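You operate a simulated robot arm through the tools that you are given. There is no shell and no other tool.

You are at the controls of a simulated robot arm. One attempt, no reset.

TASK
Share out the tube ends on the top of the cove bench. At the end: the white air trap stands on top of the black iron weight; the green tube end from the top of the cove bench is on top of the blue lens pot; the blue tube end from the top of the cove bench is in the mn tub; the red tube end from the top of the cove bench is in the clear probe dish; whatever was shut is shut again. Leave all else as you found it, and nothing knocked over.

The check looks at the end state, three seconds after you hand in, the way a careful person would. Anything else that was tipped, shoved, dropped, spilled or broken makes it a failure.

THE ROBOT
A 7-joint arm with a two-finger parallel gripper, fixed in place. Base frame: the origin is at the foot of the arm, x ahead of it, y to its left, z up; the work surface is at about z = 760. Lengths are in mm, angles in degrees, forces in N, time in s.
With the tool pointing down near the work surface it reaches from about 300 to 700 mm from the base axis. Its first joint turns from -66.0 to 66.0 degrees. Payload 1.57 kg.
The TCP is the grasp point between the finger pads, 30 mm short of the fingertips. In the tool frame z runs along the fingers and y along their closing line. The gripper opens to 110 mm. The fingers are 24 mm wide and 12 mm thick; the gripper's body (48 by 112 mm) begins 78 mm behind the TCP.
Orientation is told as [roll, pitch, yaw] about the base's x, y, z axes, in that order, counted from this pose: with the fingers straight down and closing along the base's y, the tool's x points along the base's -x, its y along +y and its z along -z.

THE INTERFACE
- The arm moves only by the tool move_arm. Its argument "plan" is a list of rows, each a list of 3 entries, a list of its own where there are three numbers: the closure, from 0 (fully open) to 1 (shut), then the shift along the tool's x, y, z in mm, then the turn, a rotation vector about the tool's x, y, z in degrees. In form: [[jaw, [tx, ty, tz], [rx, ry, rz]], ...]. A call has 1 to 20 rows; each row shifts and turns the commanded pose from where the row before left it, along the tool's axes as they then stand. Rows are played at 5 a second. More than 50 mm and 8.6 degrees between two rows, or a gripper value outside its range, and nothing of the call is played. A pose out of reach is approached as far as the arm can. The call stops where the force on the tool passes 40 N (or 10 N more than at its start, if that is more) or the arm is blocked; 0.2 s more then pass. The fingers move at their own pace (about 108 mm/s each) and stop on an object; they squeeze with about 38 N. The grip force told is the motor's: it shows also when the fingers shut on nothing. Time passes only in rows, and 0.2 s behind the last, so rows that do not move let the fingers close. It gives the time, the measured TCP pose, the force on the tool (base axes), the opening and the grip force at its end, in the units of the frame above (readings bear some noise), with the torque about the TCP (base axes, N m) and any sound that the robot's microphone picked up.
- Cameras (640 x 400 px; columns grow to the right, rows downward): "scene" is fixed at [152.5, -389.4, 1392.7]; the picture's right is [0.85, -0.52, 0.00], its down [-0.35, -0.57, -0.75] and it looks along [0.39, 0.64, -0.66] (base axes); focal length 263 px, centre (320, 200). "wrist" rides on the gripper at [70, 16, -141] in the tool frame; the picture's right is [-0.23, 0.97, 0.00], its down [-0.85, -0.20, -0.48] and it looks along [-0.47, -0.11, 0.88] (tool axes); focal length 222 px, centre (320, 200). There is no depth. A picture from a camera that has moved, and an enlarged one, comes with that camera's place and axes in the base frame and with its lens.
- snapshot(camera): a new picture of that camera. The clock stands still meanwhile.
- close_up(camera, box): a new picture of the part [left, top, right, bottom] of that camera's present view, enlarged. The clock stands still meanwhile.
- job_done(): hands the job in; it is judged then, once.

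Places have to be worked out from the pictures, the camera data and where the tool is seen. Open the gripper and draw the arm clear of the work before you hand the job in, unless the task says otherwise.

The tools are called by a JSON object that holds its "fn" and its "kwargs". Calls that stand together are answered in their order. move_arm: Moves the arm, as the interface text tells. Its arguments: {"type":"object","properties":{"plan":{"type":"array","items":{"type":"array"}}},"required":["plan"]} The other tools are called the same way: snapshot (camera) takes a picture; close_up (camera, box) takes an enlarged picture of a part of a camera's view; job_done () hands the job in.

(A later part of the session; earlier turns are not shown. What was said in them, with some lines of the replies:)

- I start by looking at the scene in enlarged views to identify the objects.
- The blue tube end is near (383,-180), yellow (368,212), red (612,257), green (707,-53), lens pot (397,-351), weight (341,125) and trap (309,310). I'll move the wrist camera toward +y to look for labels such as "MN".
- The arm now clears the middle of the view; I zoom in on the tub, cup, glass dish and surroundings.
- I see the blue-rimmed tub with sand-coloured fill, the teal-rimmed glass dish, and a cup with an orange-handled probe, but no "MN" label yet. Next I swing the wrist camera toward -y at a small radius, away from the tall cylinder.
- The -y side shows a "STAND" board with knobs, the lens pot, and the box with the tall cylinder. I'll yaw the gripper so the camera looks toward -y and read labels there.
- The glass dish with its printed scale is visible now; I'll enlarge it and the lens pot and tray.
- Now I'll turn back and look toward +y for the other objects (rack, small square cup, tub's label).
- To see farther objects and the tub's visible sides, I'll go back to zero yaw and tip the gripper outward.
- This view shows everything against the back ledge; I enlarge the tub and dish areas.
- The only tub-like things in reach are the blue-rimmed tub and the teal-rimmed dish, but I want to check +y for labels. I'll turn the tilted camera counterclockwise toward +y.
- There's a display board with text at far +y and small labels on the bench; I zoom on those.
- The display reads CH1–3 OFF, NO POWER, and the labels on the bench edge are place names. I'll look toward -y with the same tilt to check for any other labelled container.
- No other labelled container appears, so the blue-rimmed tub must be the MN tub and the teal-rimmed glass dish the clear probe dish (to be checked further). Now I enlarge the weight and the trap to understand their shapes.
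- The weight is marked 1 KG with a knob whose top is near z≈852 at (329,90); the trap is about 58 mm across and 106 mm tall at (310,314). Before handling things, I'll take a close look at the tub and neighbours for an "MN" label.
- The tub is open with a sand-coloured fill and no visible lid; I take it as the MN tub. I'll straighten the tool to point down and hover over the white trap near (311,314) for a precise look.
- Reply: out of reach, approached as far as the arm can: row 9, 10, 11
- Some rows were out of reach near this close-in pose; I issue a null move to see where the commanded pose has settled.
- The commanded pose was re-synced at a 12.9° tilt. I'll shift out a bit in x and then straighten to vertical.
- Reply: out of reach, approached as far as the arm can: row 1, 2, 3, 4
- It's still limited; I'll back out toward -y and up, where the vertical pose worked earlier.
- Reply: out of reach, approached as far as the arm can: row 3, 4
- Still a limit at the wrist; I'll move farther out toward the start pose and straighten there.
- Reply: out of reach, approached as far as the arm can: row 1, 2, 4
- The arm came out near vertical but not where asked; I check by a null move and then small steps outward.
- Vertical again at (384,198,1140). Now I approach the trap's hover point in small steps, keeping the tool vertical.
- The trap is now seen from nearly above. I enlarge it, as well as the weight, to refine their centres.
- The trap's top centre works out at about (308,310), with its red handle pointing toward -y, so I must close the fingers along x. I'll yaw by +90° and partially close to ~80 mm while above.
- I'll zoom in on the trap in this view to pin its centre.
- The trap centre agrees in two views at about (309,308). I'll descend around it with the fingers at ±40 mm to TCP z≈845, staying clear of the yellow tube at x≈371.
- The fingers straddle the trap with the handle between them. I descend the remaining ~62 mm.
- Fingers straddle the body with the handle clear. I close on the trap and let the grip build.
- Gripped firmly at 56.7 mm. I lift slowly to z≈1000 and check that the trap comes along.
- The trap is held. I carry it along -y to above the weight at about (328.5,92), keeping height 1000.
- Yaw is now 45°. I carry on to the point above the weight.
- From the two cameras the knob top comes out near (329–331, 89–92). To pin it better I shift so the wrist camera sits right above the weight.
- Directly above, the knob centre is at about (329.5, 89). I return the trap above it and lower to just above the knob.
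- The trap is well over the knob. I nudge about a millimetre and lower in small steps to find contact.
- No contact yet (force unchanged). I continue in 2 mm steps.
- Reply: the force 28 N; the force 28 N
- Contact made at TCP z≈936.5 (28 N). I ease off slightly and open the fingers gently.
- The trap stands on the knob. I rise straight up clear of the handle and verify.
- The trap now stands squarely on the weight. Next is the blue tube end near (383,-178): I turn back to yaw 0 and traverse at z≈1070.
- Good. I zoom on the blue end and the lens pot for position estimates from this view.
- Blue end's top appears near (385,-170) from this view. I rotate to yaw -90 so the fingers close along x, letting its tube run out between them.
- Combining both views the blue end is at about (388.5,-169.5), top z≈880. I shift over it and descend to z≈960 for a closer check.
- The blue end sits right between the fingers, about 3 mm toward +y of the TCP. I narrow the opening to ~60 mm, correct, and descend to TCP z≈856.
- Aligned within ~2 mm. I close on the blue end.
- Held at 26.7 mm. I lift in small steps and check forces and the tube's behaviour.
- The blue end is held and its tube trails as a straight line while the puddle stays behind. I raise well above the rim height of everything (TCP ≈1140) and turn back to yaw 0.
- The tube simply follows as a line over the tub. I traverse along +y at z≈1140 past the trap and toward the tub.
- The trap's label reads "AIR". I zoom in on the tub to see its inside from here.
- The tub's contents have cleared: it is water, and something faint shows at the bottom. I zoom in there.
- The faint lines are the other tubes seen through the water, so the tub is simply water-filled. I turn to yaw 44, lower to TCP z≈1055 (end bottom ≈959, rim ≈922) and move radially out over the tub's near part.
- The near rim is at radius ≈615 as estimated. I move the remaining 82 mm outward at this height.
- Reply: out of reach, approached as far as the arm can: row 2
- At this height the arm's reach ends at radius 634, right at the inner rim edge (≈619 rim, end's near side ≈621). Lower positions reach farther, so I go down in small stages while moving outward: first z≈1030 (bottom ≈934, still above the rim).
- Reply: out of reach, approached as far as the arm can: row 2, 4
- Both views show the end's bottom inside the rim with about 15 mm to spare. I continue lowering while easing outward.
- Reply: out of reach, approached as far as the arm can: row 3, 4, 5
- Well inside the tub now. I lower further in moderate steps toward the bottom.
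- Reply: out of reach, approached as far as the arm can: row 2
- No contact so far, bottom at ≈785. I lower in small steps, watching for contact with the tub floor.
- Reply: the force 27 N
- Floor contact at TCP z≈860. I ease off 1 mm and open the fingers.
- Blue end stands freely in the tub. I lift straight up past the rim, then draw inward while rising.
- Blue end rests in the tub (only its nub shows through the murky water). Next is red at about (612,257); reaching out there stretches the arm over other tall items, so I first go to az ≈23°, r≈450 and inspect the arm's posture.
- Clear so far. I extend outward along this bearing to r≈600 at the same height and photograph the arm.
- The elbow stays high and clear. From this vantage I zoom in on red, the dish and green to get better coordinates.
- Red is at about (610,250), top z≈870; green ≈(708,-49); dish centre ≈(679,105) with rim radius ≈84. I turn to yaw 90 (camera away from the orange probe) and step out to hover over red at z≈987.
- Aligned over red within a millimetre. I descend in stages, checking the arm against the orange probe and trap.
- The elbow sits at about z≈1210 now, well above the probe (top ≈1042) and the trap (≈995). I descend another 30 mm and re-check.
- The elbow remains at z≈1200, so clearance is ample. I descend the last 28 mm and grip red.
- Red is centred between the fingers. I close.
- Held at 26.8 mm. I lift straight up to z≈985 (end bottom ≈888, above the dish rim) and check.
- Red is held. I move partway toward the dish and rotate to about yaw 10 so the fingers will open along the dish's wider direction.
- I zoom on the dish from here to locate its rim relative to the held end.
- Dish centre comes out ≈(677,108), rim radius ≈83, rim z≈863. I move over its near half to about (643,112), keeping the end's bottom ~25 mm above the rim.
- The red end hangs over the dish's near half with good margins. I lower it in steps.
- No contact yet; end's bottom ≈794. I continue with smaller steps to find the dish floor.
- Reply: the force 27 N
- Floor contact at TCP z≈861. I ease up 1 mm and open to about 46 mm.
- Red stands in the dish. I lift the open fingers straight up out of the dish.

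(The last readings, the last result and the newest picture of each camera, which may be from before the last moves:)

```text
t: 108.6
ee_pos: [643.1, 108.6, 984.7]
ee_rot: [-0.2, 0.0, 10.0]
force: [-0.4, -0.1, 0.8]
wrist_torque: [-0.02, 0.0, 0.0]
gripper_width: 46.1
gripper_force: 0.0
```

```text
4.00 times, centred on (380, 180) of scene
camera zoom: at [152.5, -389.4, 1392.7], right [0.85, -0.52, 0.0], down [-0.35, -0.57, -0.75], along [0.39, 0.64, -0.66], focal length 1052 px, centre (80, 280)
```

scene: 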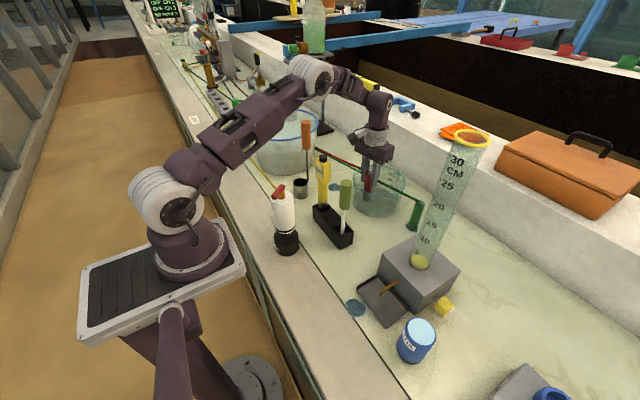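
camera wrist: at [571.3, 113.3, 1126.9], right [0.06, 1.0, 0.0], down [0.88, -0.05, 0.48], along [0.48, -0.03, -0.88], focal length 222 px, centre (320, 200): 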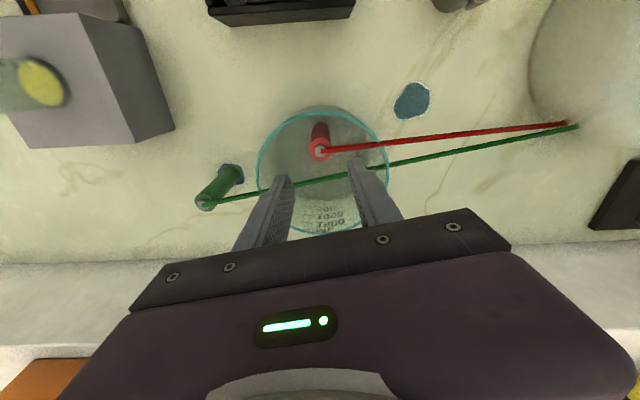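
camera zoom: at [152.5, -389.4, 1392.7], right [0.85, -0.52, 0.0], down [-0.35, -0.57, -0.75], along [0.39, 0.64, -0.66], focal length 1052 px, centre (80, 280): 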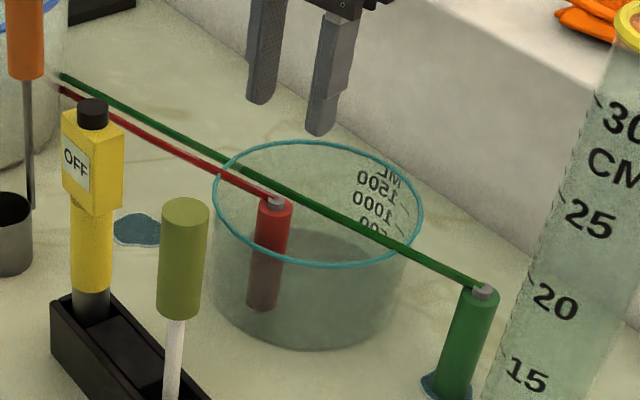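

Red stands upright in the dish. For green (r≈710, beyond the vertical reach) I'll align yaw with its bearing, slide over to y≈-45, and tip the fingers outward 10°.

{"fn": "move_arm", "kwargs": {"plan": [[0.45, [0, 0, 0], [0, 0, 7]], [0.45, [0, 0, 0], [0, 0, 7]], [0.45, [-3.9, -38.2, 0], [0, 0, 0]], [0.45, [-3.9, -38.2, 0], [0, 0, 0]], [0.45, [-3.9, -38.2, 0], [0, 0, 0]], [0.45, [-3.9, -38.2, 0], [0, 0, 0]], [0.45, [0, 0, 0], [0, -5, 0]], [0.45, [0, 0, 0], [0, -5, 0]], [0.45, [0, 0, 0], [0, 0, 0]]]}}

{"fn": "snapshot", "kwargs": {"camera": "wrist"}}

{"fn": "snapshot", "kwargs": {"camera": "scene"}}

```text
t: 110.6
ee_pos: [649.7, -44.4, 985.9]
ee_rot: [-0.2, -10.1, -3.9]
force: [-0.2, -0.3, 0.4]
wrist_torque: [0.03, -0.02, 0.01]
gripper_width: 60.6
gripper_force: 0.1
```

```text
taken
camera wrist: at [556.5, -20.5, 1113.2], right [0.29, 0.96, 0.04], down [0.74, -0.25, 0.62], along [0.6, -0.15, -0.78], focal length 222 px, centre (320, 200)
```

wrist: 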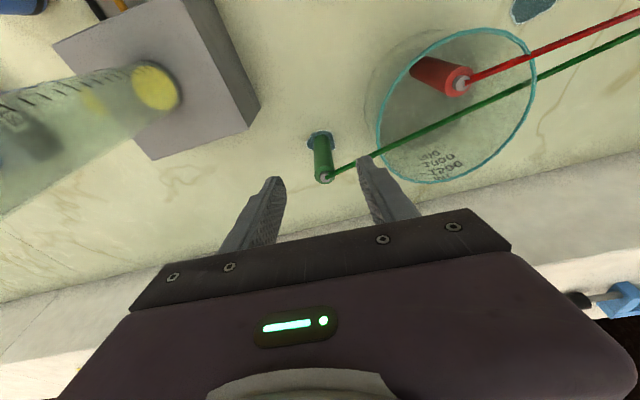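

```text
taken
```

scene: 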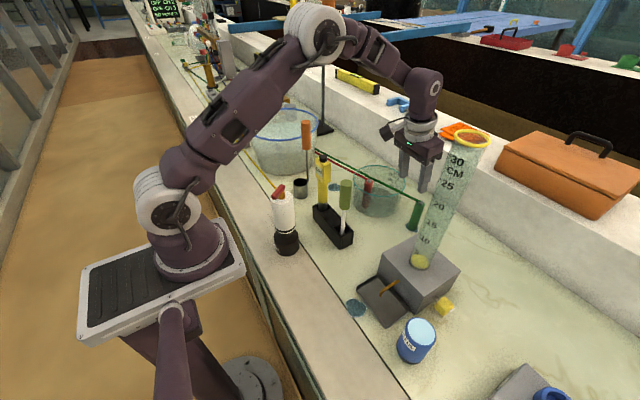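

I zoom on green to fix its position relative to the tilted tool.

{"fn": "close_up", "kwargs": {"camera": "wrist", "box": [256, 120, 384, 200]}}

```text
5.00 times, centred on (320, 160) of wrist
camera zoom: at [556.5, -20.5, 1113.2], right [0.29, 0.96, 0.04], down [0.74, -0.25, 0.62], along [0.6, -0.15, -0.78], focal length 1111 px, centre (320, 400)
```

zoom: 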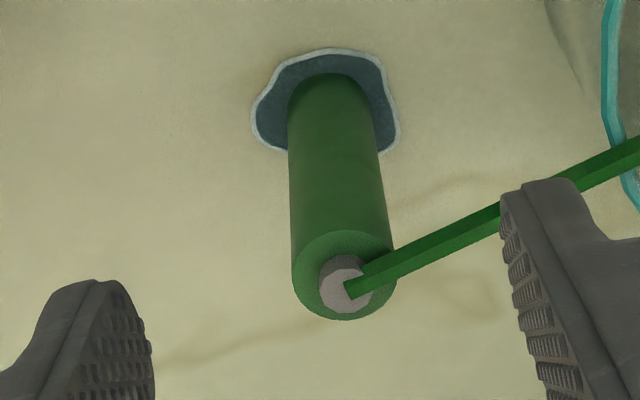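

Green is at about (709,-49.5). I step out and down to hover at TCP z≈940 with the 10° tilt.

{"fn": "move_arm", "kwargs": {"plan": [[0.45, [-15.5, -0.5, 26], [0, 0, 0]], [0.45, [-15.5, -0.5, 26], [0, 0, 0]], [0.45, [-10, 0, 1.8], [0, 0, 0]], [0.45, [-9.7, 0, 1.7], [0, 0, 0]], [0.45, [0, 0, 0], [0, 0, 0]]]}}

{"fn": "snapshot", "kwargs": {"camera": "wrist"}}

{"fn": "snapshot", "kwargs": {"camera": "scene"}}

```text
t: 111.8
ee_pos: [709.2, -48.0, 940.2]
ee_rot: [-0.2, -9.9, -4.0]
force: [-1.1, -0.7, -0.7]
wrist_torque: [0.04, 0.03, 0.01]
gripper_width: 60.4
gripper_force: 0.0
```

```text
taken
camera wrist: at [616.4, -26.2, 1067.2], right [0.29, 0.96, 0.04], down [0.74, -0.25, 0.62], along [0.6, -0.15, -0.78], focal length 222 px, centre (320, 200)
```

wrist: 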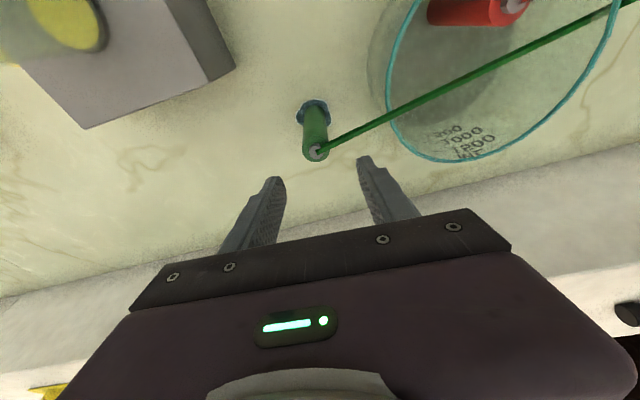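

```text
taken
```

scene: 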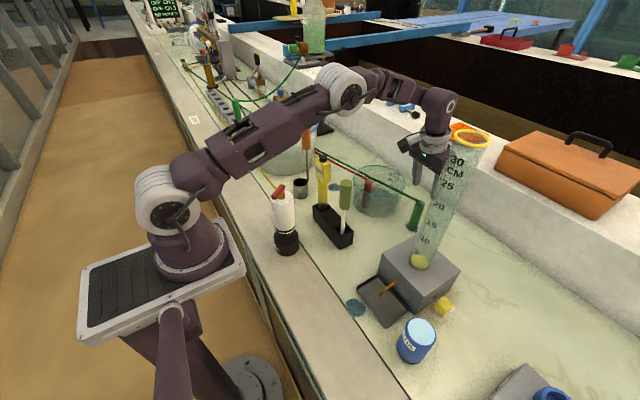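

Aligned to ~2 mm. I descend vertically (in tool terms along z with a little x) to TCP z≈857.

{"fn": "move_arm", "kwargs": {"plan": [[0.45, [3, -1, 20.4], [0, 0, 0]], [0.45, [3.6, -0.5, 20.4], [0, 0, 0]], [0.45, [3.6, 0, 20.4], [0, 0, 0]], [0.45, [0, 0, 0], [0, 0, 0]]]}}

{"fn": "snapshot", "kwargs": {"camera": "wrist"}}

{"fn": "close_up", "kwargs": {"camera": "scene", "box": [360, 130, 480, 240]}}

```text
t: 112.8
ee_pos: [708.5, -48.9, 877.2]
ee_rot: [-0.2, -10.0, -3.9]
force: [-0.4, -0.8, -0.6]
wrist_torque: [0.02, 0.0, -0.01]
gripper_width: 60.2
gripper_force: 0.0
```

```text
taken
camera wrist: at [616.2, -27.5, 1005.0], right [0.29, 0.96, 0.04], down [0.74, -0.25, 0.62], along [0.6, -0.15, -0.78], focal length 222 px, centre (320, 200)
```

wrist: 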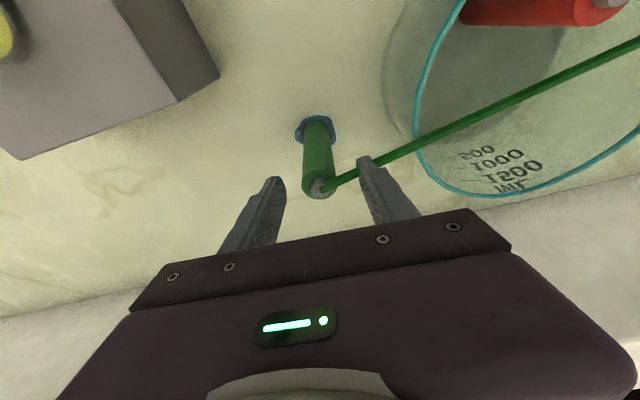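

```text
3.64 times, centred on (420, 185) of scene
camera zoom: at [152.5, -389.4, 1392.7], right [0.85, -0.52, 0.0], down [-0.35, -0.57, -0.75], along [0.39, 0.64, -0.66], focal length 957 px, centre (-44, 254)
```

zoom: 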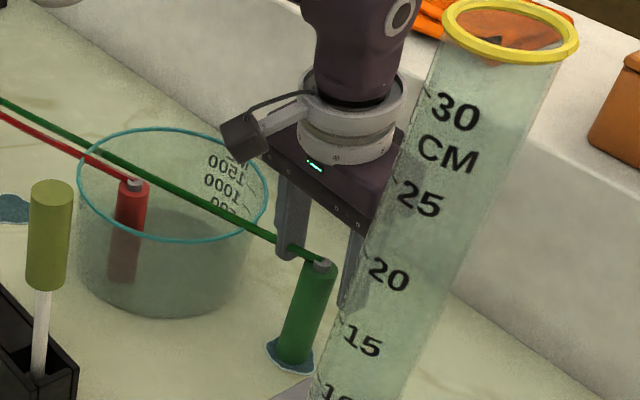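

Nearly there; green is ~2 mm to -y of centre. I correct, go down the last 20 mm and grip.

{"fn": "move_arm", "kwargs": {"plan": [[0.45, [1.8, -2, 10], [0, 0, 0]], [0.45, [1.8, 0, 10], [0, 0, 0]], [0.45, [0, 0, 0], [0, 0, 0]]]}}

{"fn": "snapshot", "kwargs": {"camera": "wrist"}}

```text
t: 113.6
ee_pos: [708.3, -53.1, 857.8]
ee_rot: [-0.2, -9.9, -4.0]
force: [-0.5, -0.6, -0.1]
wrist_torque: [0.02, -0.01, -0.02]
gripper_width: 60.3
gripper_force: 0.0
```

```text
taken
camera wrist: at [615.8, -30.1, 984.8], right [0.29, 0.96, 0.04], down [0.74, -0.25, 0.62], along [0.6, -0.15, -0.78], focal length 222 px, centre (320, 200)
```

wrist: 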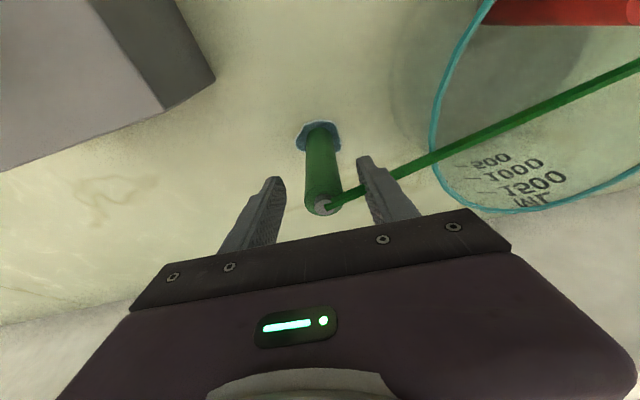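

Centred. I close on green.

{"fn": "move_arm", "kwargs": {"plan": [[0.6, [0, 0, 0], [0, 0, 0]], [0.7, [0, 0, 0], [0, 0, 0]], [0.85, [0, 0, 0], [0, 0, 0]], [1, [0, 0, 0], [0, 0, 0]], [1, [0, 0, 0], [0, 0, 0]], [1, [0, 0, 0], [0, 0, 0]]]}}

```text
t: 115.0
ee_pos: [708.2, -51.6, 858.1]
ee_rot: [-0.2, -9.8, -4.0]
force: [-0.7, -0.8, 0.9]
wrist_torque: [-0.01, 0.0, 0.02]
gripper_width: 26.9
gripper_force: 37.9
```

Gripped at 26.9 mm. I lift green vertically by 80 mm first.

{"fn": "move_arm", "kwargs": {"plan": [[1, [-1.4, 0, -8], [0, 0, 0]], [1, [-3.5, 0, -19.7], [0, 0, 0]], [1, [-4.5, 0, -25.6], [0, 0, 0]], [1, [-4.5, 0, -25.6], [0, 0, 0]], [1, [0, 0, 0], [0, 0, 0]]]}}

{"fn": "snapshot", "kwargs": {"camera": "scene"}}

{"fn": "snapshot", "kwargs": {"camera": "wrist"}}

```text
t: 116.2
ee_pos: [708.5, -52.8, 939.1]
ee_rot: [-0.2, -10.0, -4.0]
force: [0.5, -0.3, -0.9]
wrist_torque: [0.01, 0.01, 0.01]
gripper_width: 27.1
gripper_force: 38.0
```

```text
taken
```

scene: 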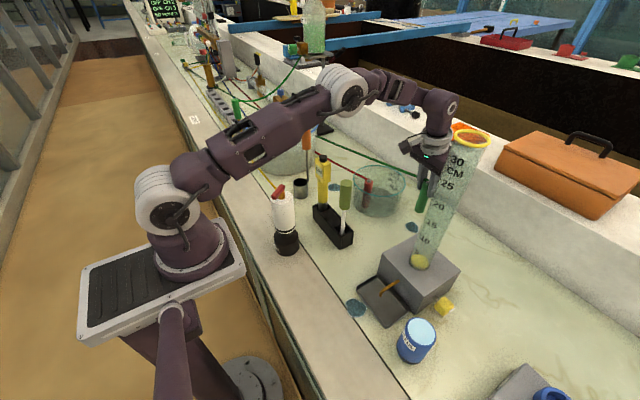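

```text
taken
camera wrist: at [616.4, -30.5, 1065.4], right [0.29, 0.96, 0.04], down [0.74, -0.25, 0.62], along [0.6, -0.15, -0.78], focal length 222 px, centre (320, 200)
```

wrist: 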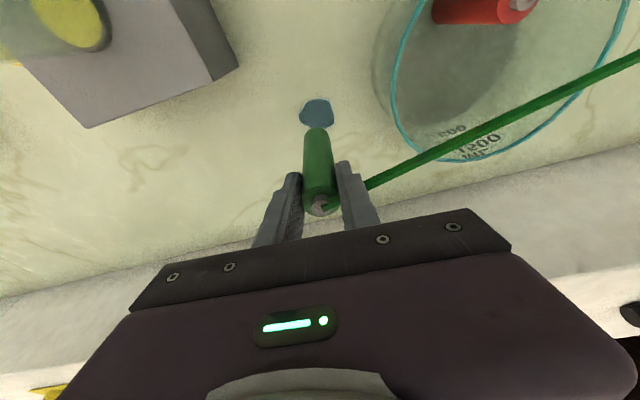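

Green is up and clear. I retract along the bearing while rising to z≈1090.

{"fn": "move_arm", "kwargs": {"plan": [[1, [20.3, -1, -29], [0, 0, 0]], [1, [20.3, -1, -29], [0, 0, 0]], [1, [20.3, -1, -29], [0, 0, 0]], [1, [20.3, -1, -29], [0, 0, 0]], [1, [20.3, -1, -29], [0, 0, 0]], [1, [20.3, -1, -29], [0, 0, 0]], [1, [0, 0, 0], [0, 5, 0]], [1, [0, 0, 0], [0, 5, 0]], [1, [0, 0, 0], [0, 0, 0]]]}}

{"fn": "snapshot", "kwargs": {"camera": "scene"}}

```text
t: 118.2
ee_pos: [557.9, -47.2, 1088.3]
ee_rot: [-0.2, 0.1, -4.0]
force: [-0.2, -0.8, -0.7]
wrist_torque: [0.03, 0.02, 0.0]
gripper_width: 27.2
gripper_force: 38.1
```

```text
taken
```

scene: 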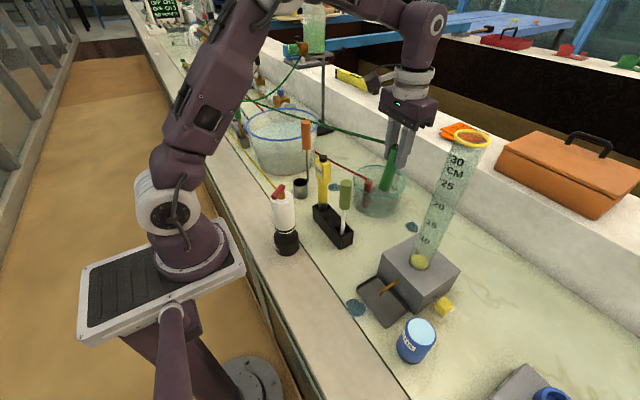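

I continue inward to r≈430 at z≈1140, then swing along toward the lens pot's bearing (≈-36°), well inside of the tall cylinder.

{"fn": "move_arm", "kwargs": {"plan": [[1, [32, 0, -13], [0, 0, 0]], [1, [32, 0, -13], [0, 0, 0]], [1, [32, 0, -13], [0, 0, 0]], [1, [32, 0, -13], [0, 0, 0]], [1, [13.6, -44, 0], [0, 0, 0]], [1, [13.6, -44, 0], [0, 0, 0]], [1, [13.6, -44, 0], [0, 0, 0]], [1, [13.6, -44, 0], [0, 0, 0]], [1, [13.6, -44, 0], [0, 0, 0]], [1, [0, 0, 0], [0, 0, 8]], [1, [0, 0, 0], [0, 0, 8]], [1, [0, 0, 0], [0, 0, 8]], [1, [0, 0, 0], [0, 0, 8]], [1, [0, 0, 0], [0, 0, 0]]]}}

{"fn": "snapshot", "kwargs": {"camera": "scene"}}

{"fn": "snapshot", "kwargs": {"camera": "wrist"}}

```text
t: 121.2
ee_pos: [347.0, -252.3, 1141.7]
ee_rot: [-0.2, -0.1, -36.2]
force: [0.3, 0.1, -1.4]
wrist_torque: [-0.03, 0.01, 0.01]
gripper_width: 26.9
gripper_force: 38.1
```

```text
taken
```

scene: 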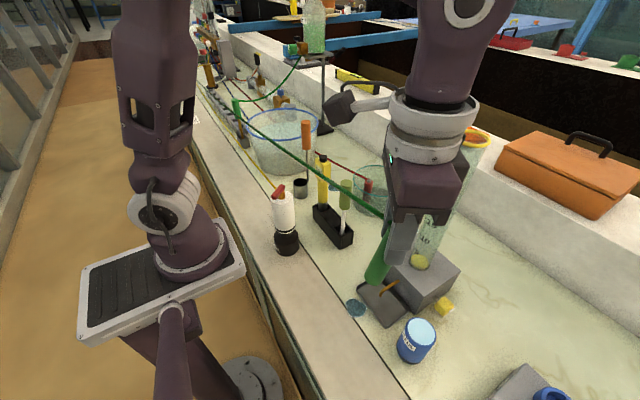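

```text
taken
camera wrist: at [300.0, -198.3, 1282.8], right [0.76, 0.65, 0.0], down [0.57, -0.66, 0.48], along [0.31, -0.37, -0.88], focal length 222 px, centre (320, 200)
```

wrist: 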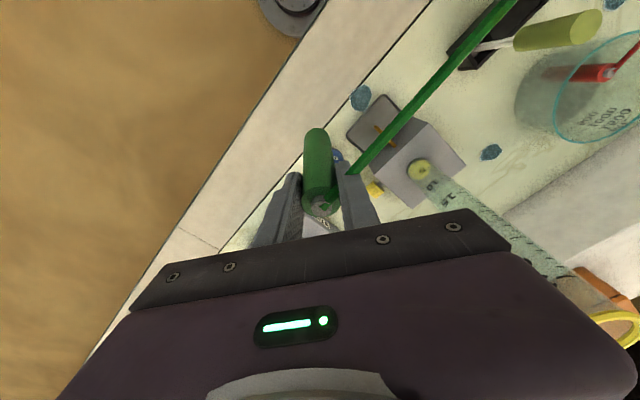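

The end must be re-tilted 10° (as gripped) to hang vertical. I tip the tool back out and move radially out over the pot at (430.5,-311.5), keeping the height.

{"fn": "move_arm", "kwargs": {"plan": [[1, [0, 0, 0], [0, -5, 0]], [1, [0, 0, 0], [0, -5, 0]], [1, [-33.6, 0.5, 5.9], [0, 0, 0]], [1, [-33.6, 0.5, 5.9], [0, 0, 0]], [1, [-33.6, 0.5, 5.9], [0, 0, 0]], [1, [0, 0, 0], [0, 0, 0]]]}}

{"fn": "snapshot", "kwargs": {"camera": "scene"}}

{"fn": "snapshot", "kwargs": {"camera": "wrist"}}

```text
t: 122.6
ee_pos: [430.5, -311.3, 1141.8]
ee_rot: [-0.2, -10.0, -36.0]
force: [0.7, -0.3, 0.0]
wrist_torque: [-0.03, 0.04, 0.0]
gripper_width: 27.1
gripper_force: 37.7
```

```text
taken
```

scene: 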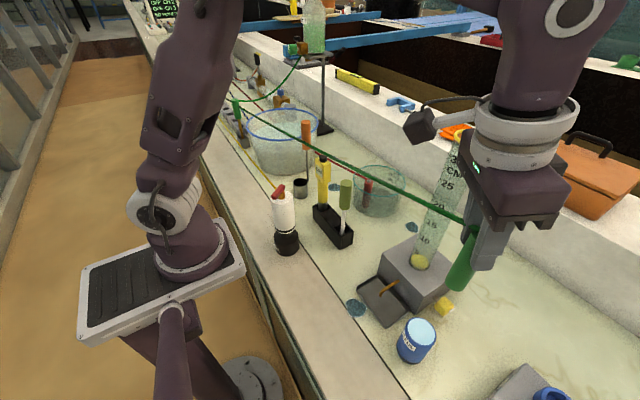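

```text
taken
camera wrist: at [364.5, -244.5, 1268.3], right [0.75, 0.66, 0.04], down [0.5, -0.61, 0.62], along [0.43, -0.45, -0.78], focal length 222 px, centre (320, 200)
```

wrist: 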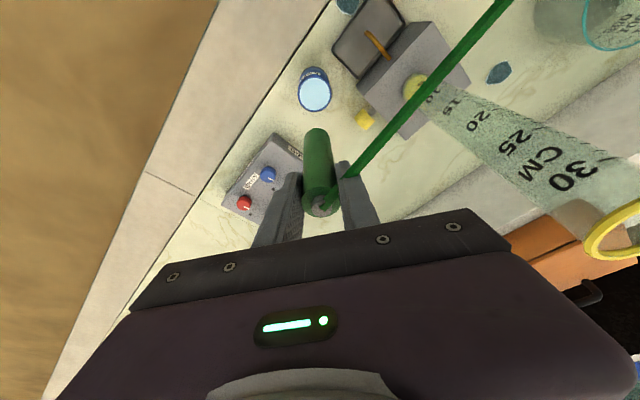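

I zoom on the pot to confirm its centre from this angle before lowering.

{"fn": "close_up", "kwargs": {"camera": "wrist", "box": [260, 55, 388, 135]}}

```text
5.00 times, centred on (324, 95) of wrist
camera zoom: at [364.5, -244.5, 1268.3], right [0.75, 0.66, 0.04], down [0.5, -0.61, 0.62], along [0.43, -0.45, -0.78], focal length 1111 px, centre (300, 725)
```

zoom: 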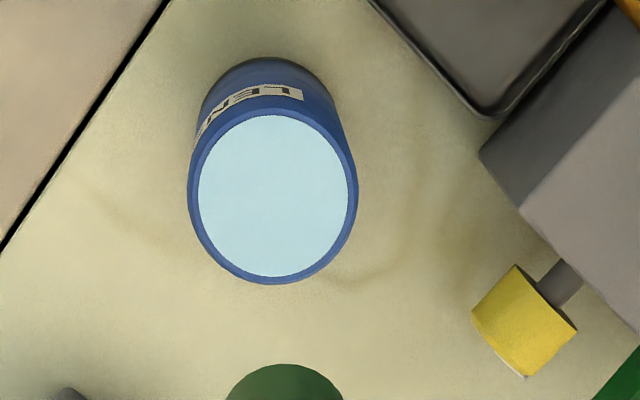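

Pot centre confirmed at (430.6,-310.5), top z≈865. I lower green vertically to just above the pot.

{"fn": "move_arm", "kwargs": {"plan": [[1, [7.2, 0, 41], [0, 0, 0]], [1, [7.2, 0, 41], [0, 0, 0]], [1, [7.2, 0, 41], [0, 0, 0]], [1, [6, 0, 34], [0, 0, 0]], [1, [2, 0, 0], [0, 0, 0]], [1, [0, 0, 0], [0, 0, 0]]]}}

{"fn": "snapshot", "kwargs": {"camera": "wrist"}}

{"fn": "close_up", "kwargs": {"camera": "scene", "box": [370, 230, 530, 370]}}

```text
t: 124.0
ee_pos: [428.7, -311.9, 981.5]
ee_rot: [-0.2, -10.1, -36.0]
force: [0.1, 0.3, -0.5]
wrist_torque: [-0.01, 0.01, 0.0]
gripper_width: 26.9
gripper_force: 37.7
```

```text
taken
camera wrist: at [363.1, -243.3, 1109.1], right [0.75, 0.66, 0.04], down [0.5, -0.61, 0.62], along [0.43, -0.45, -0.78], focal length 222 px, centre (320, 200)
```

wrist: 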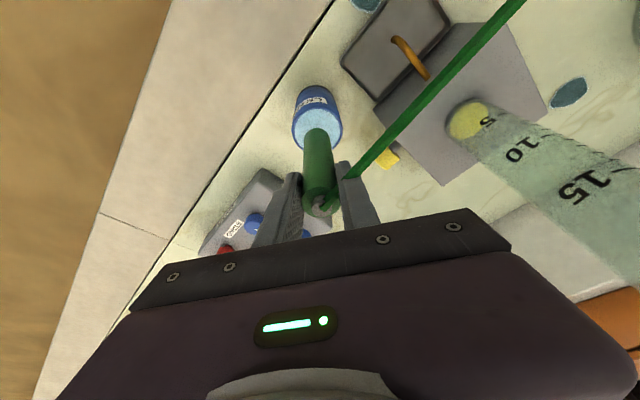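

```text
2.86 times, centred on (450, 300) of scene
camera zoom: at [152.5, -389.4, 1392.7], right [0.85, -0.52, 0.0], down [-0.35, -0.57, -0.75], along [0.39, 0.64, -0.66], focal length 752 px, centre (-51, -86)
```

zoom: 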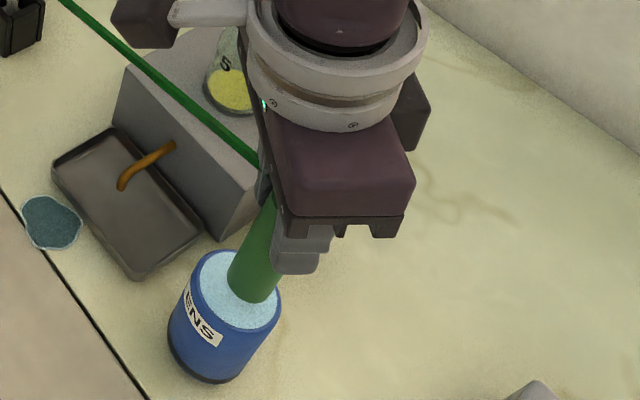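

I zoom in on the gap between end and pot in both views.

{"fn": "close_up", "kwargs": {"camera": "wrist", "box": [260, 80, 388, 160]}}

{"fn": "close_up", "kwargs": {"camera": "scene", "box": [400, 290, 480, 350]}}

```text
5.00 times, centred on (324, 120) of wrist
camera zoom: at [363.1, -243.3, 1109.1], right [0.75, 0.66, 0.04], down [0.5, -0.61, 0.62], along [0.43, -0.45, -0.78], focal length 1111 px, centre (300, 600)
```

zoom: 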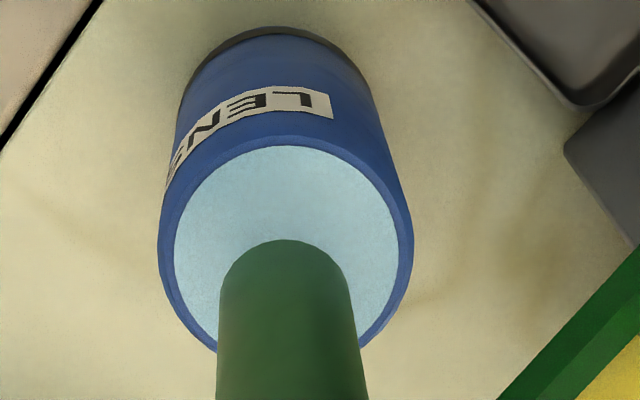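

```text
6.67 times, centred on (440, 320) of scene
camera zoom: at [152.5, -389.4, 1392.7], right [0.85, -0.52, 0.0], down [-0.35, -0.57, -0.75], along [0.39, 0.64, -0.66], focal length 1754 px, centre (-480, -600)
```

zoom: 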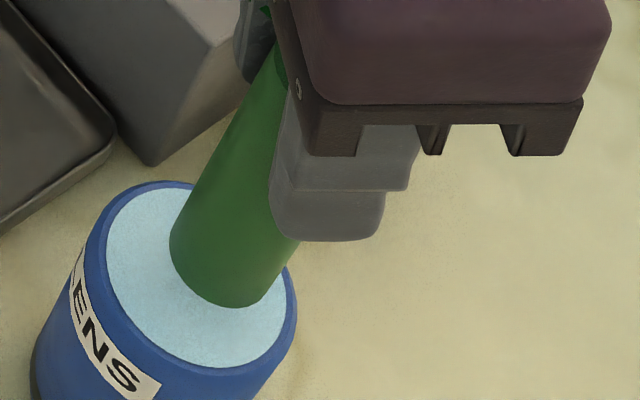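

The end is centred on the pot within about 2 mm. I lower to just above contact and then by small steps.

{"fn": "move_arm", "kwargs": {"plan": [[1, [2.7, 0, 7], [0, 0, 0]], [1, [2.2, 0, 6], [0, 0, 0]], [1, [0, 0, 0], [0, 0, 0]]]}}

{"fn": "move_arm", "kwargs": {"plan": [[1, [0.35, 0, 2], [0, 0, 0]], [1, [0, 0, 0], [0, 0, 0]]]}}

{"fn": "move_arm", "kwargs": {"plan": [[1, [0.3, 0, 1.5], [0, 0, 0]], [1, [0, 0, 0], [0, 0, 0]]]}}

```text
t: 124.8
ee_pos: [427.2, -309.4, 967.9]
ee_rot: [-0.2, -10.1, -35.9]
force: [-0.1, -0.8, -1.1]
wrist_torque: [0.02, -0.02, -0.03]
gripper_width: 27.2
gripper_force: 37.9
```

```text
t: 125.4
ee_pos: [426.9, -309.1, 965.8]
ee_rot: [-0.2, -10.2, -36.0]
force: [0.2, 0.5, -1.0]
wrist_torque: [-0.03, 0.0, 0.01]
gripper_width: 27.0
gripper_force: 38.0
```

```text
t: 126.0
ee_pos: [426.3, -309.9, 964.5]
ee_rot: [-0.1, -10.1, -36.0]
force: [-1.4, 2.0, 9.1]
wrist_torque: [0.15, 0.07, -0.03]
gripper_width: 27.0
gripper_force: 37.7
```

Light contact (9 N) at TCP z≈964.5. I check the seating before releasing.

{"fn": "close_up", "kwargs": {"camera": "scene", "box": [400, 290, 480, 350]}}

{"fn": "close_up", "kwargs": {"camera": "wrist", "box": [240, 80, 400, 220]}}

```text
6.67 times, centred on (440, 320) of scene
camera zoom: at [152.4, -389.3, 1392.7], right [0.85, -0.52, 0.0], down [-0.35, -0.57, -0.75], along [0.39, 0.64, -0.66], focal length 1754 px, centre (-480, -600)
```

zoom: 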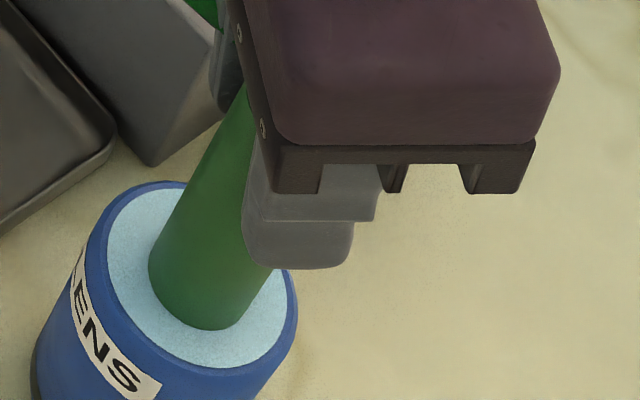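

```text
2.86 times, centred on (320, 150) of wrist
camera zoom: at [361.2, -241.8, 1092.2], right [0.75, 0.66, 0.04], down [0.5, -0.6, 0.62], along [0.43, -0.45, -0.78], focal length 635 px, centre (320, 343)
```

zoom: 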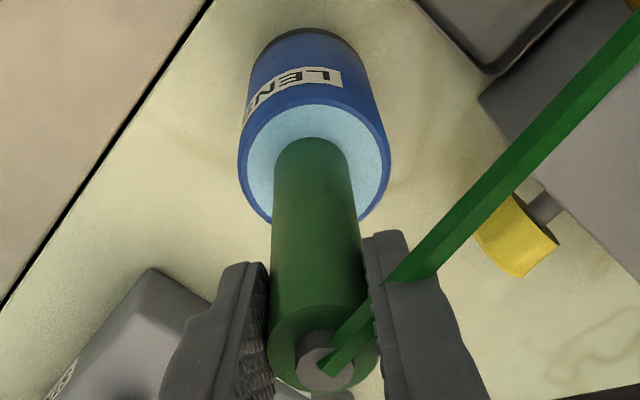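

Well centred on the lens. I ease off a touch and open slowly.

{"fn": "move_arm", "kwargs": {"plan": [[1, [-0.1, 0, -0.4], [0, 0, 0]], [0.74, [0, 0, 0], [0, 0, 0]], [0.72, [0, 0, 0], [0, 0, 0]], [0.68, [0, 0, 0], [0, 0, 0]], [0.62, [0, 0, 0], [0, 0, 0]], [0.56, [0, 0, 0], [0, 0, 0]], [0.5, [0, 0, 0], [0, 0, 0]], [0.5, [0, 0, 0], [0, 0, 0]]]}}

{"fn": "snapshot", "kwargs": {"camera": "wrist"}}

{"fn": "close_up", "kwargs": {"camera": "scene", "box": [390, 250, 486, 350]}}

```text
t: 127.8
ee_pos: [428.2, -309.7, 964.2]
ee_rot: [-0.1, -10.0, -36.0]
force: [-0.3, -0.4, 0.5]
wrist_torque: [-0.03, -0.06, 0.03]
gripper_width: 55.0
gripper_force: 0.0
```

```text
taken
camera wrist: at [361.3, -242.0, 1092.2], right [0.75, 0.66, 0.04], down [0.5, -0.61, 0.62], along [0.43, -0.45, -0.78], focal length 222 px, centre (320, 200)
```

wrist: 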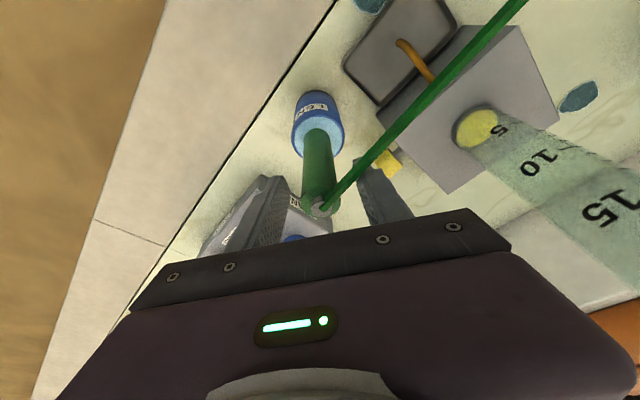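

```text
4.00 times, centred on (438, 300) of scene
camera zoom: at [152.5, -389.4, 1392.7], right [0.85, -0.52, 0.0], down [-0.35, -0.57, -0.75], along [0.39, 0.64, -0.66], focal length 1052 px, centre (-152, -200)
```

zoom: 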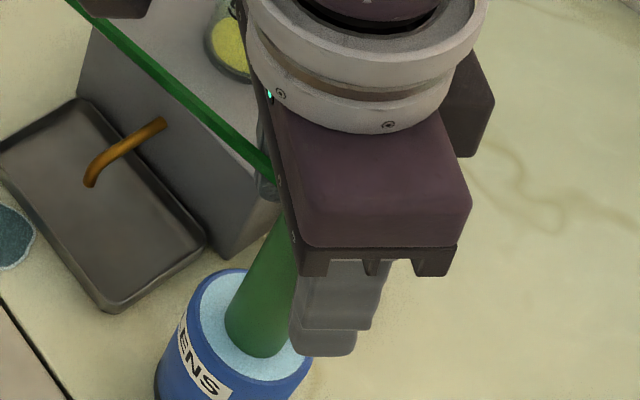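

Green stands on the pot unassisted. I lift vertically away.

{"fn": "move_arm", "kwargs": {"plan": [[0.5, [-1.7, 0, -9.8], [0, 0, 0]], [0.5, [-3.5, 0, -19.7], [0, 0, 0]], [0.5, [-5.2, 0, -29.5], [0, 0, 0]], [0.5, [-7, 0, -39.4], [0, 0, 0]], [0.5, [-7, 0, -39.4], [0, 0, 0]], [0.5, [0, 0, 0], [0, 0, 0]]]}}

{"fn": "snapshot", "kwargs": {"camera": "wrist"}}

{"fn": "snapshot", "kwargs": {"camera": "scene"}}

```text
t: 129.2
ee_pos: [426.6, -307.2, 1105.1]
ee_rot: [-0.2, -10.0, -35.9]
force: [0.4, 0.4, 0.1]
wrist_torque: [-0.03, 0.01, -0.03]
gripper_width: 54.6
gripper_force: 0.0
```

```text
taken
camera wrist: at [361.4, -240.6, 1232.5], right [0.75, 0.66, 0.04], down [0.5, -0.61, 0.62], along [0.43, -0.45, -0.78], focal length 222 px, centre (320, 200)
```

wrist: 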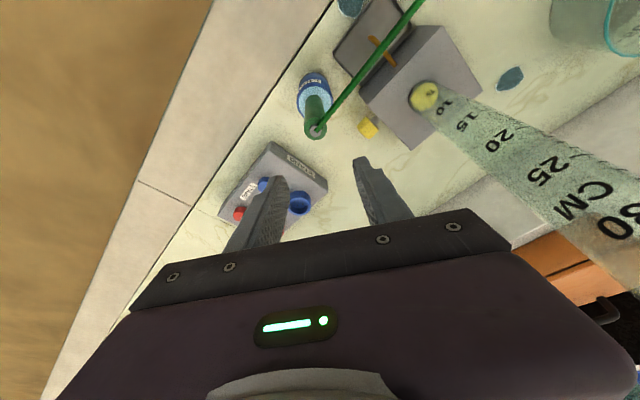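

```text
taken
```

scene: 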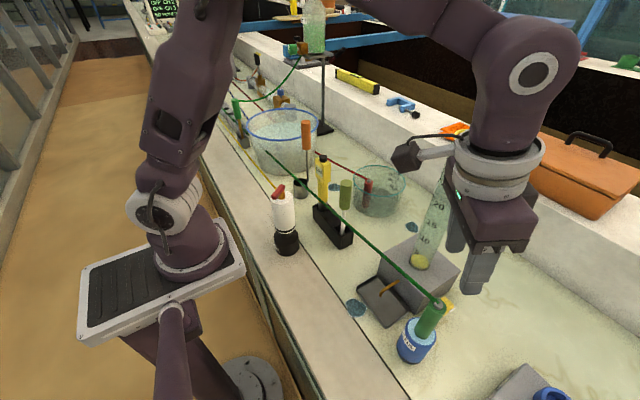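

Green stands on the lens pot. I retract inward, straighten the tool, and go back toward the start area with the gripper open.

{"fn": "move_arm", "kwargs": {"plan": [[0.5, [30.8, 0, -17.3], [0, 0, 0]], [0.5, [30.8, 0, -17.3], [0, 0, 0]], [0.5, [30.8, 0, -17.3], [0, 0, 0]], [0.5, [0, 0, 0], [0, 5, 0]], [0.5, [0, 0, 0], [0, 5, 0]], [0.3, [0, 0, 0], [0, 0, -7.2]], [0.3, [0, 0, 0], [0, 0, -7.2]], [0.2, [0, 0, 0], [0, 0, -7.2]], [0, [0, 0, 0], [0, 0, -7.2]], [0, [0, 0, 0], [0, 0, -7.2]], [0, [0, 0, 0], [0, 0, 0]]]}}

{"fn": "snapshot", "kwargs": {"camera": "scene"}}

```text
t: 131.6
ee_pos: [345.9, -249.9, 1139.6]
ee_rot: [-0.2, 0.1, 0.1]
force: [-0.1, 0.8, 0.6]
wrist_torque: [0.0, -0.02, 0.02]
gripper_width: 109.8
gripper_force: 0.0
```

```text
taken
```

scene: 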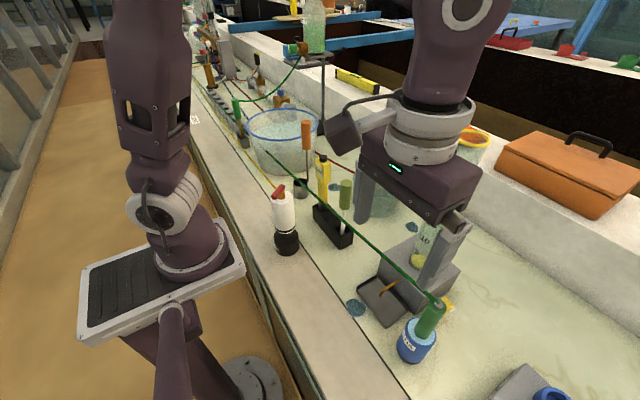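

The arm is vertical with the gripper fully open. I traverse back to near the start pose, high above everything.

{"fn": "move_arm", "kwargs": {"plan": [[0, [-7, 45, 0], [0, 0, 0]], [0, [-7, 45, 0], [0, 0, 0]], [0, [-7, 45, 0], [0, 0, 0]], [0, [-7, 45, 0], [0, 0, 0]], [0, [-7, 45, 0], [0, 0, 0]], [0, [-7, 45, 0], [0, 0, 0]], [0, [-7, 45, 0], [0, 0, 0]], [0, [-7, 45, 0], [0, 0, 0]], [0, [-7, 45, 0], [0, 0, 0]], [0, [-7, 40, 0], [0, 0, 0]], [0, [0, 0, 0], [0, 0, 0]]]}}

{"fn": "snapshot", "kwargs": {"camera": "scene"}}

{"fn": "snapshot", "kwargs": {"camera": "wrist"}}

```text
t: 134.0
ee_pos: [416.1, 195.3, 1138.8]
ee_rot: [-0.2, 0.0, 0.0]
force: [-0.3, 0.3, -0.2]
wrist_torque: [0.01, 0.03, 0.03]
gripper_width: 110.1
gripper_force: 0.0
```

```text
taken
```

scene: 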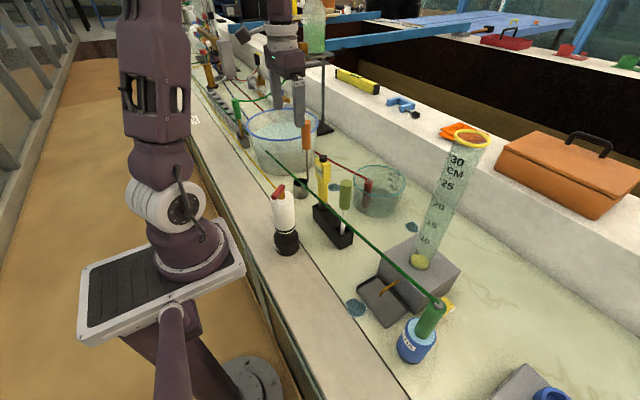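

```text
taken
camera wrist: at [346.9, 211.0, 1279.1], right [0.23, 0.97, 0.0], down [0.86, -0.2, 0.48], along [0.46, -0.11, -0.88], focal length 222 px, centre (320, 200)
```

wrist: 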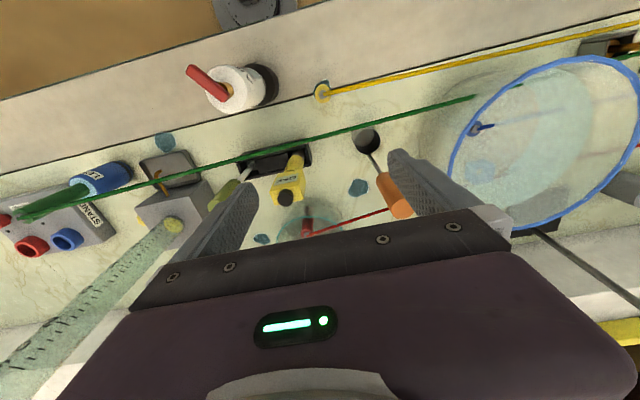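

The tub's water has cleared further and something pale blue shows inside. I zoom in to check it and the rest of the scene.

{"fn": "close_up", "kwargs": {"camera": "wrist", "box": [430, 60, 640, 240]}}

{"fn": "close_up", "kwargs": {"camera": "scene", "box": [230, 90, 350, 190]}}

{"fn": "close_up", "kwargs": {"camera": "scene", "box": [250, 150, 450, 270]}}

{"fn": "close_up", "kwargs": {"camera": "scene", "box": [340, 260, 480, 380]}}

```text
2.22 times, centred on (535, 150) of wrist
camera zoom: at [346.9, 211.0, 1279.1], right [0.23, 0.97, 0.0], down [0.86, -0.2, 0.48], along [0.46, -0.11, -0.88], focal length 494 px, centre (-158, 311)
```

zoom: 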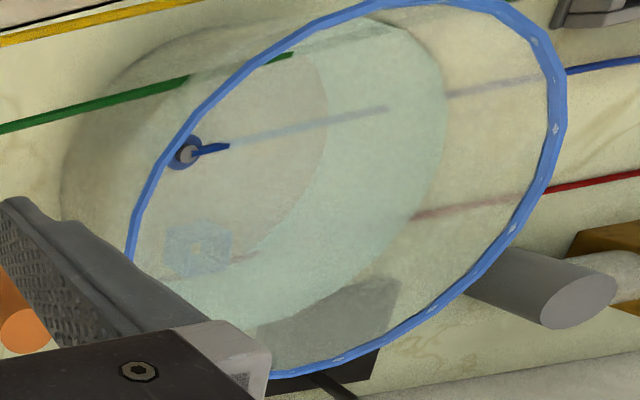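

```text
4.00 times, centred on (290, 140) of scene
camera zoom: at [152.5, -389.4, 1392.7], right [0.85, -0.52, 0.0], down [-0.35, -0.57, -0.75], along [0.39, 0.64, -0.66], focal length 1052 px, centre (440, 440)
```

zoom: 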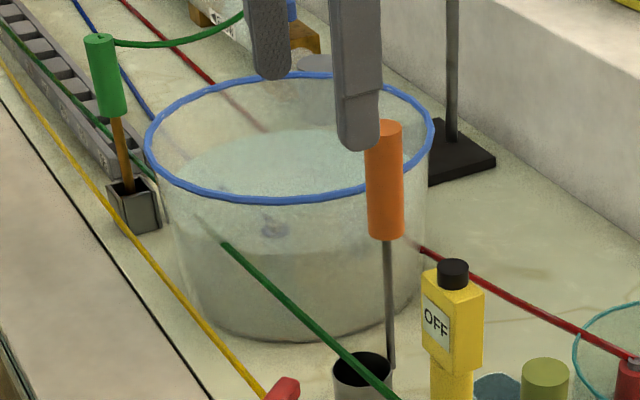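

```text
3.20 times, centred on (350, 210) of scene
camera zoom: at [152.5, -389.4, 1392.7], right [0.85, -0.52, 0.0], down [-0.35, -0.57, -0.75], along [0.39, 0.64, -0.66], focal length 842 px, centre (224, 168)
```

zoom: 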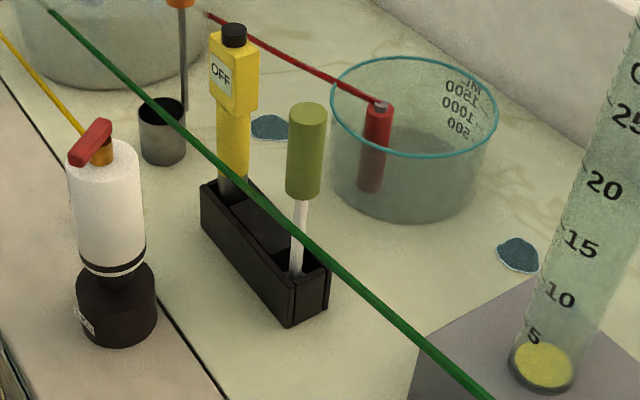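

```text
3.33 times, centred on (410, 320) of scene
camera zoom: at [152.5, -389.4, 1392.7], right [0.85, -0.52, 0.0], down [-0.35, -0.57, -0.75], along [0.39, 0.64, -0.66], focal length 877 px, centre (20, -200)
```

zoom: 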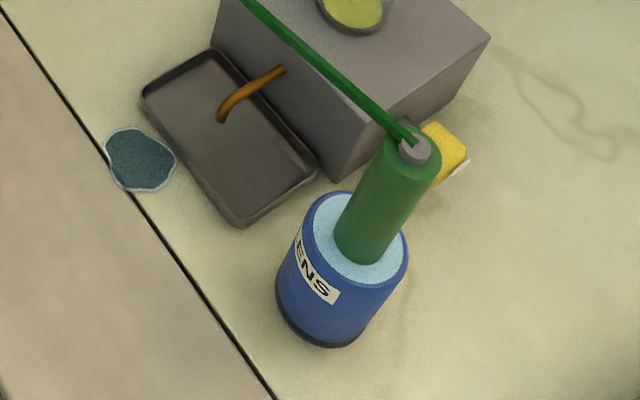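

All placements look right. I zoom in more on the pale object inside the tub to see whether it carries a label.

{"fn": "close_up", "kwargs": {"camera": "wrist", "box": [476, 140, 556, 200]}}

{"fn": "close_up", "kwargs": {"camera": "wrist", "box": [170, 50, 300, 120]}}

```text
6.67 times, centred on (516, 170) of wrist
camera zoom: at [346.9, 211.0, 1279.1], right [0.23, 0.97, 0.0], down [0.86, -0.2, 0.48], along [0.46, -0.11, -0.88], focal length 1481 px, centre (-987, 400)
```

zoom: 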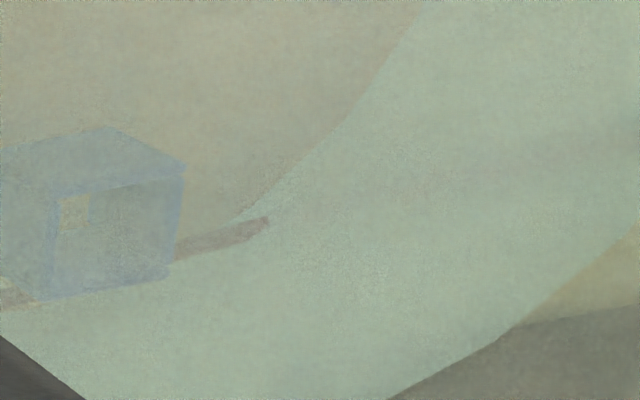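

```text
4.92 times, centred on (235, 85) of wrist
camera zoom: at [346.9, 211.0, 1279.1], right [0.23, 0.97, 0.0], down [0.86, -0.2, 0.48], along [0.46, -0.11, -0.88], focal length 1094 px, centre (738, 766)
```

zoom: 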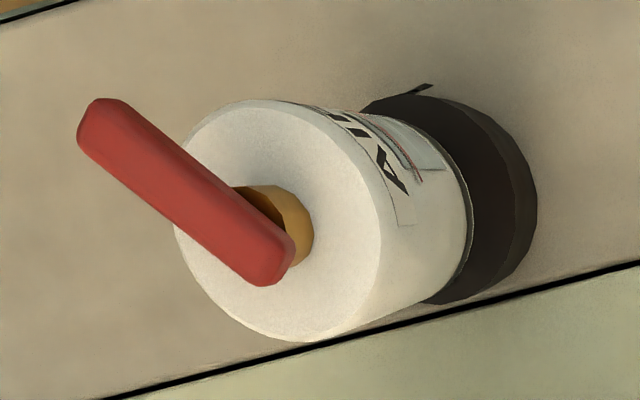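

The trap stands on the weight, green is upright on the lens pot, and blue is in the tub. Red is in the clear dish. The yellow end, probe, meter and cup look undisturbed, and I opened nothing along the way. I never found an "MN" label, so treating the blue-rimmed tub as the mn tub is my own reading. The gripper is open and the arm is clear, so I hand in.

{"fn": "job_done", "kwargs": {}}

```text
The job is handed in.
```

I've handed the job in. The pictures just before that showed every item where the task asked, with nothing tipped or knocked over. The one uncertainty is which container is the mn tub.

| Item | Where it is now |
|---|---|
| White air trap | Standing on the knob of the black 1 kg weight |
| Green tube end | Upright on the lens of the blue lens pot |
| Blue tube end | Standing on the floor of the blue-rimmed tub, with its tip showing above the water |
| Red tube end | Upright on the floor of the teal-rimmed glass dish |

- **Mn tub:** I found no "MN" label anywhere. I used the big blue-rimmed tub because it was the only tub I saw within reach. I took the glass dish as the clear probe dish because it was the only clear dish there.
- **Shut items:** I opened nothing, so there was nothing to shut again. I saw no lid on the tub or the dish.
- **Everything else:** The yellow tube end, the orange probe and its cup, the meter rack and the tall cylinder looked undisturbed. The puddles under the three tube ends stayed where they were.
- **Tubes:** The tubes trailed their ends as straight lines. The green one now runs across the bench from the lens pot, and I felt no pull from any of them.

The gripper is open and the arm is parked high, near its starting position.
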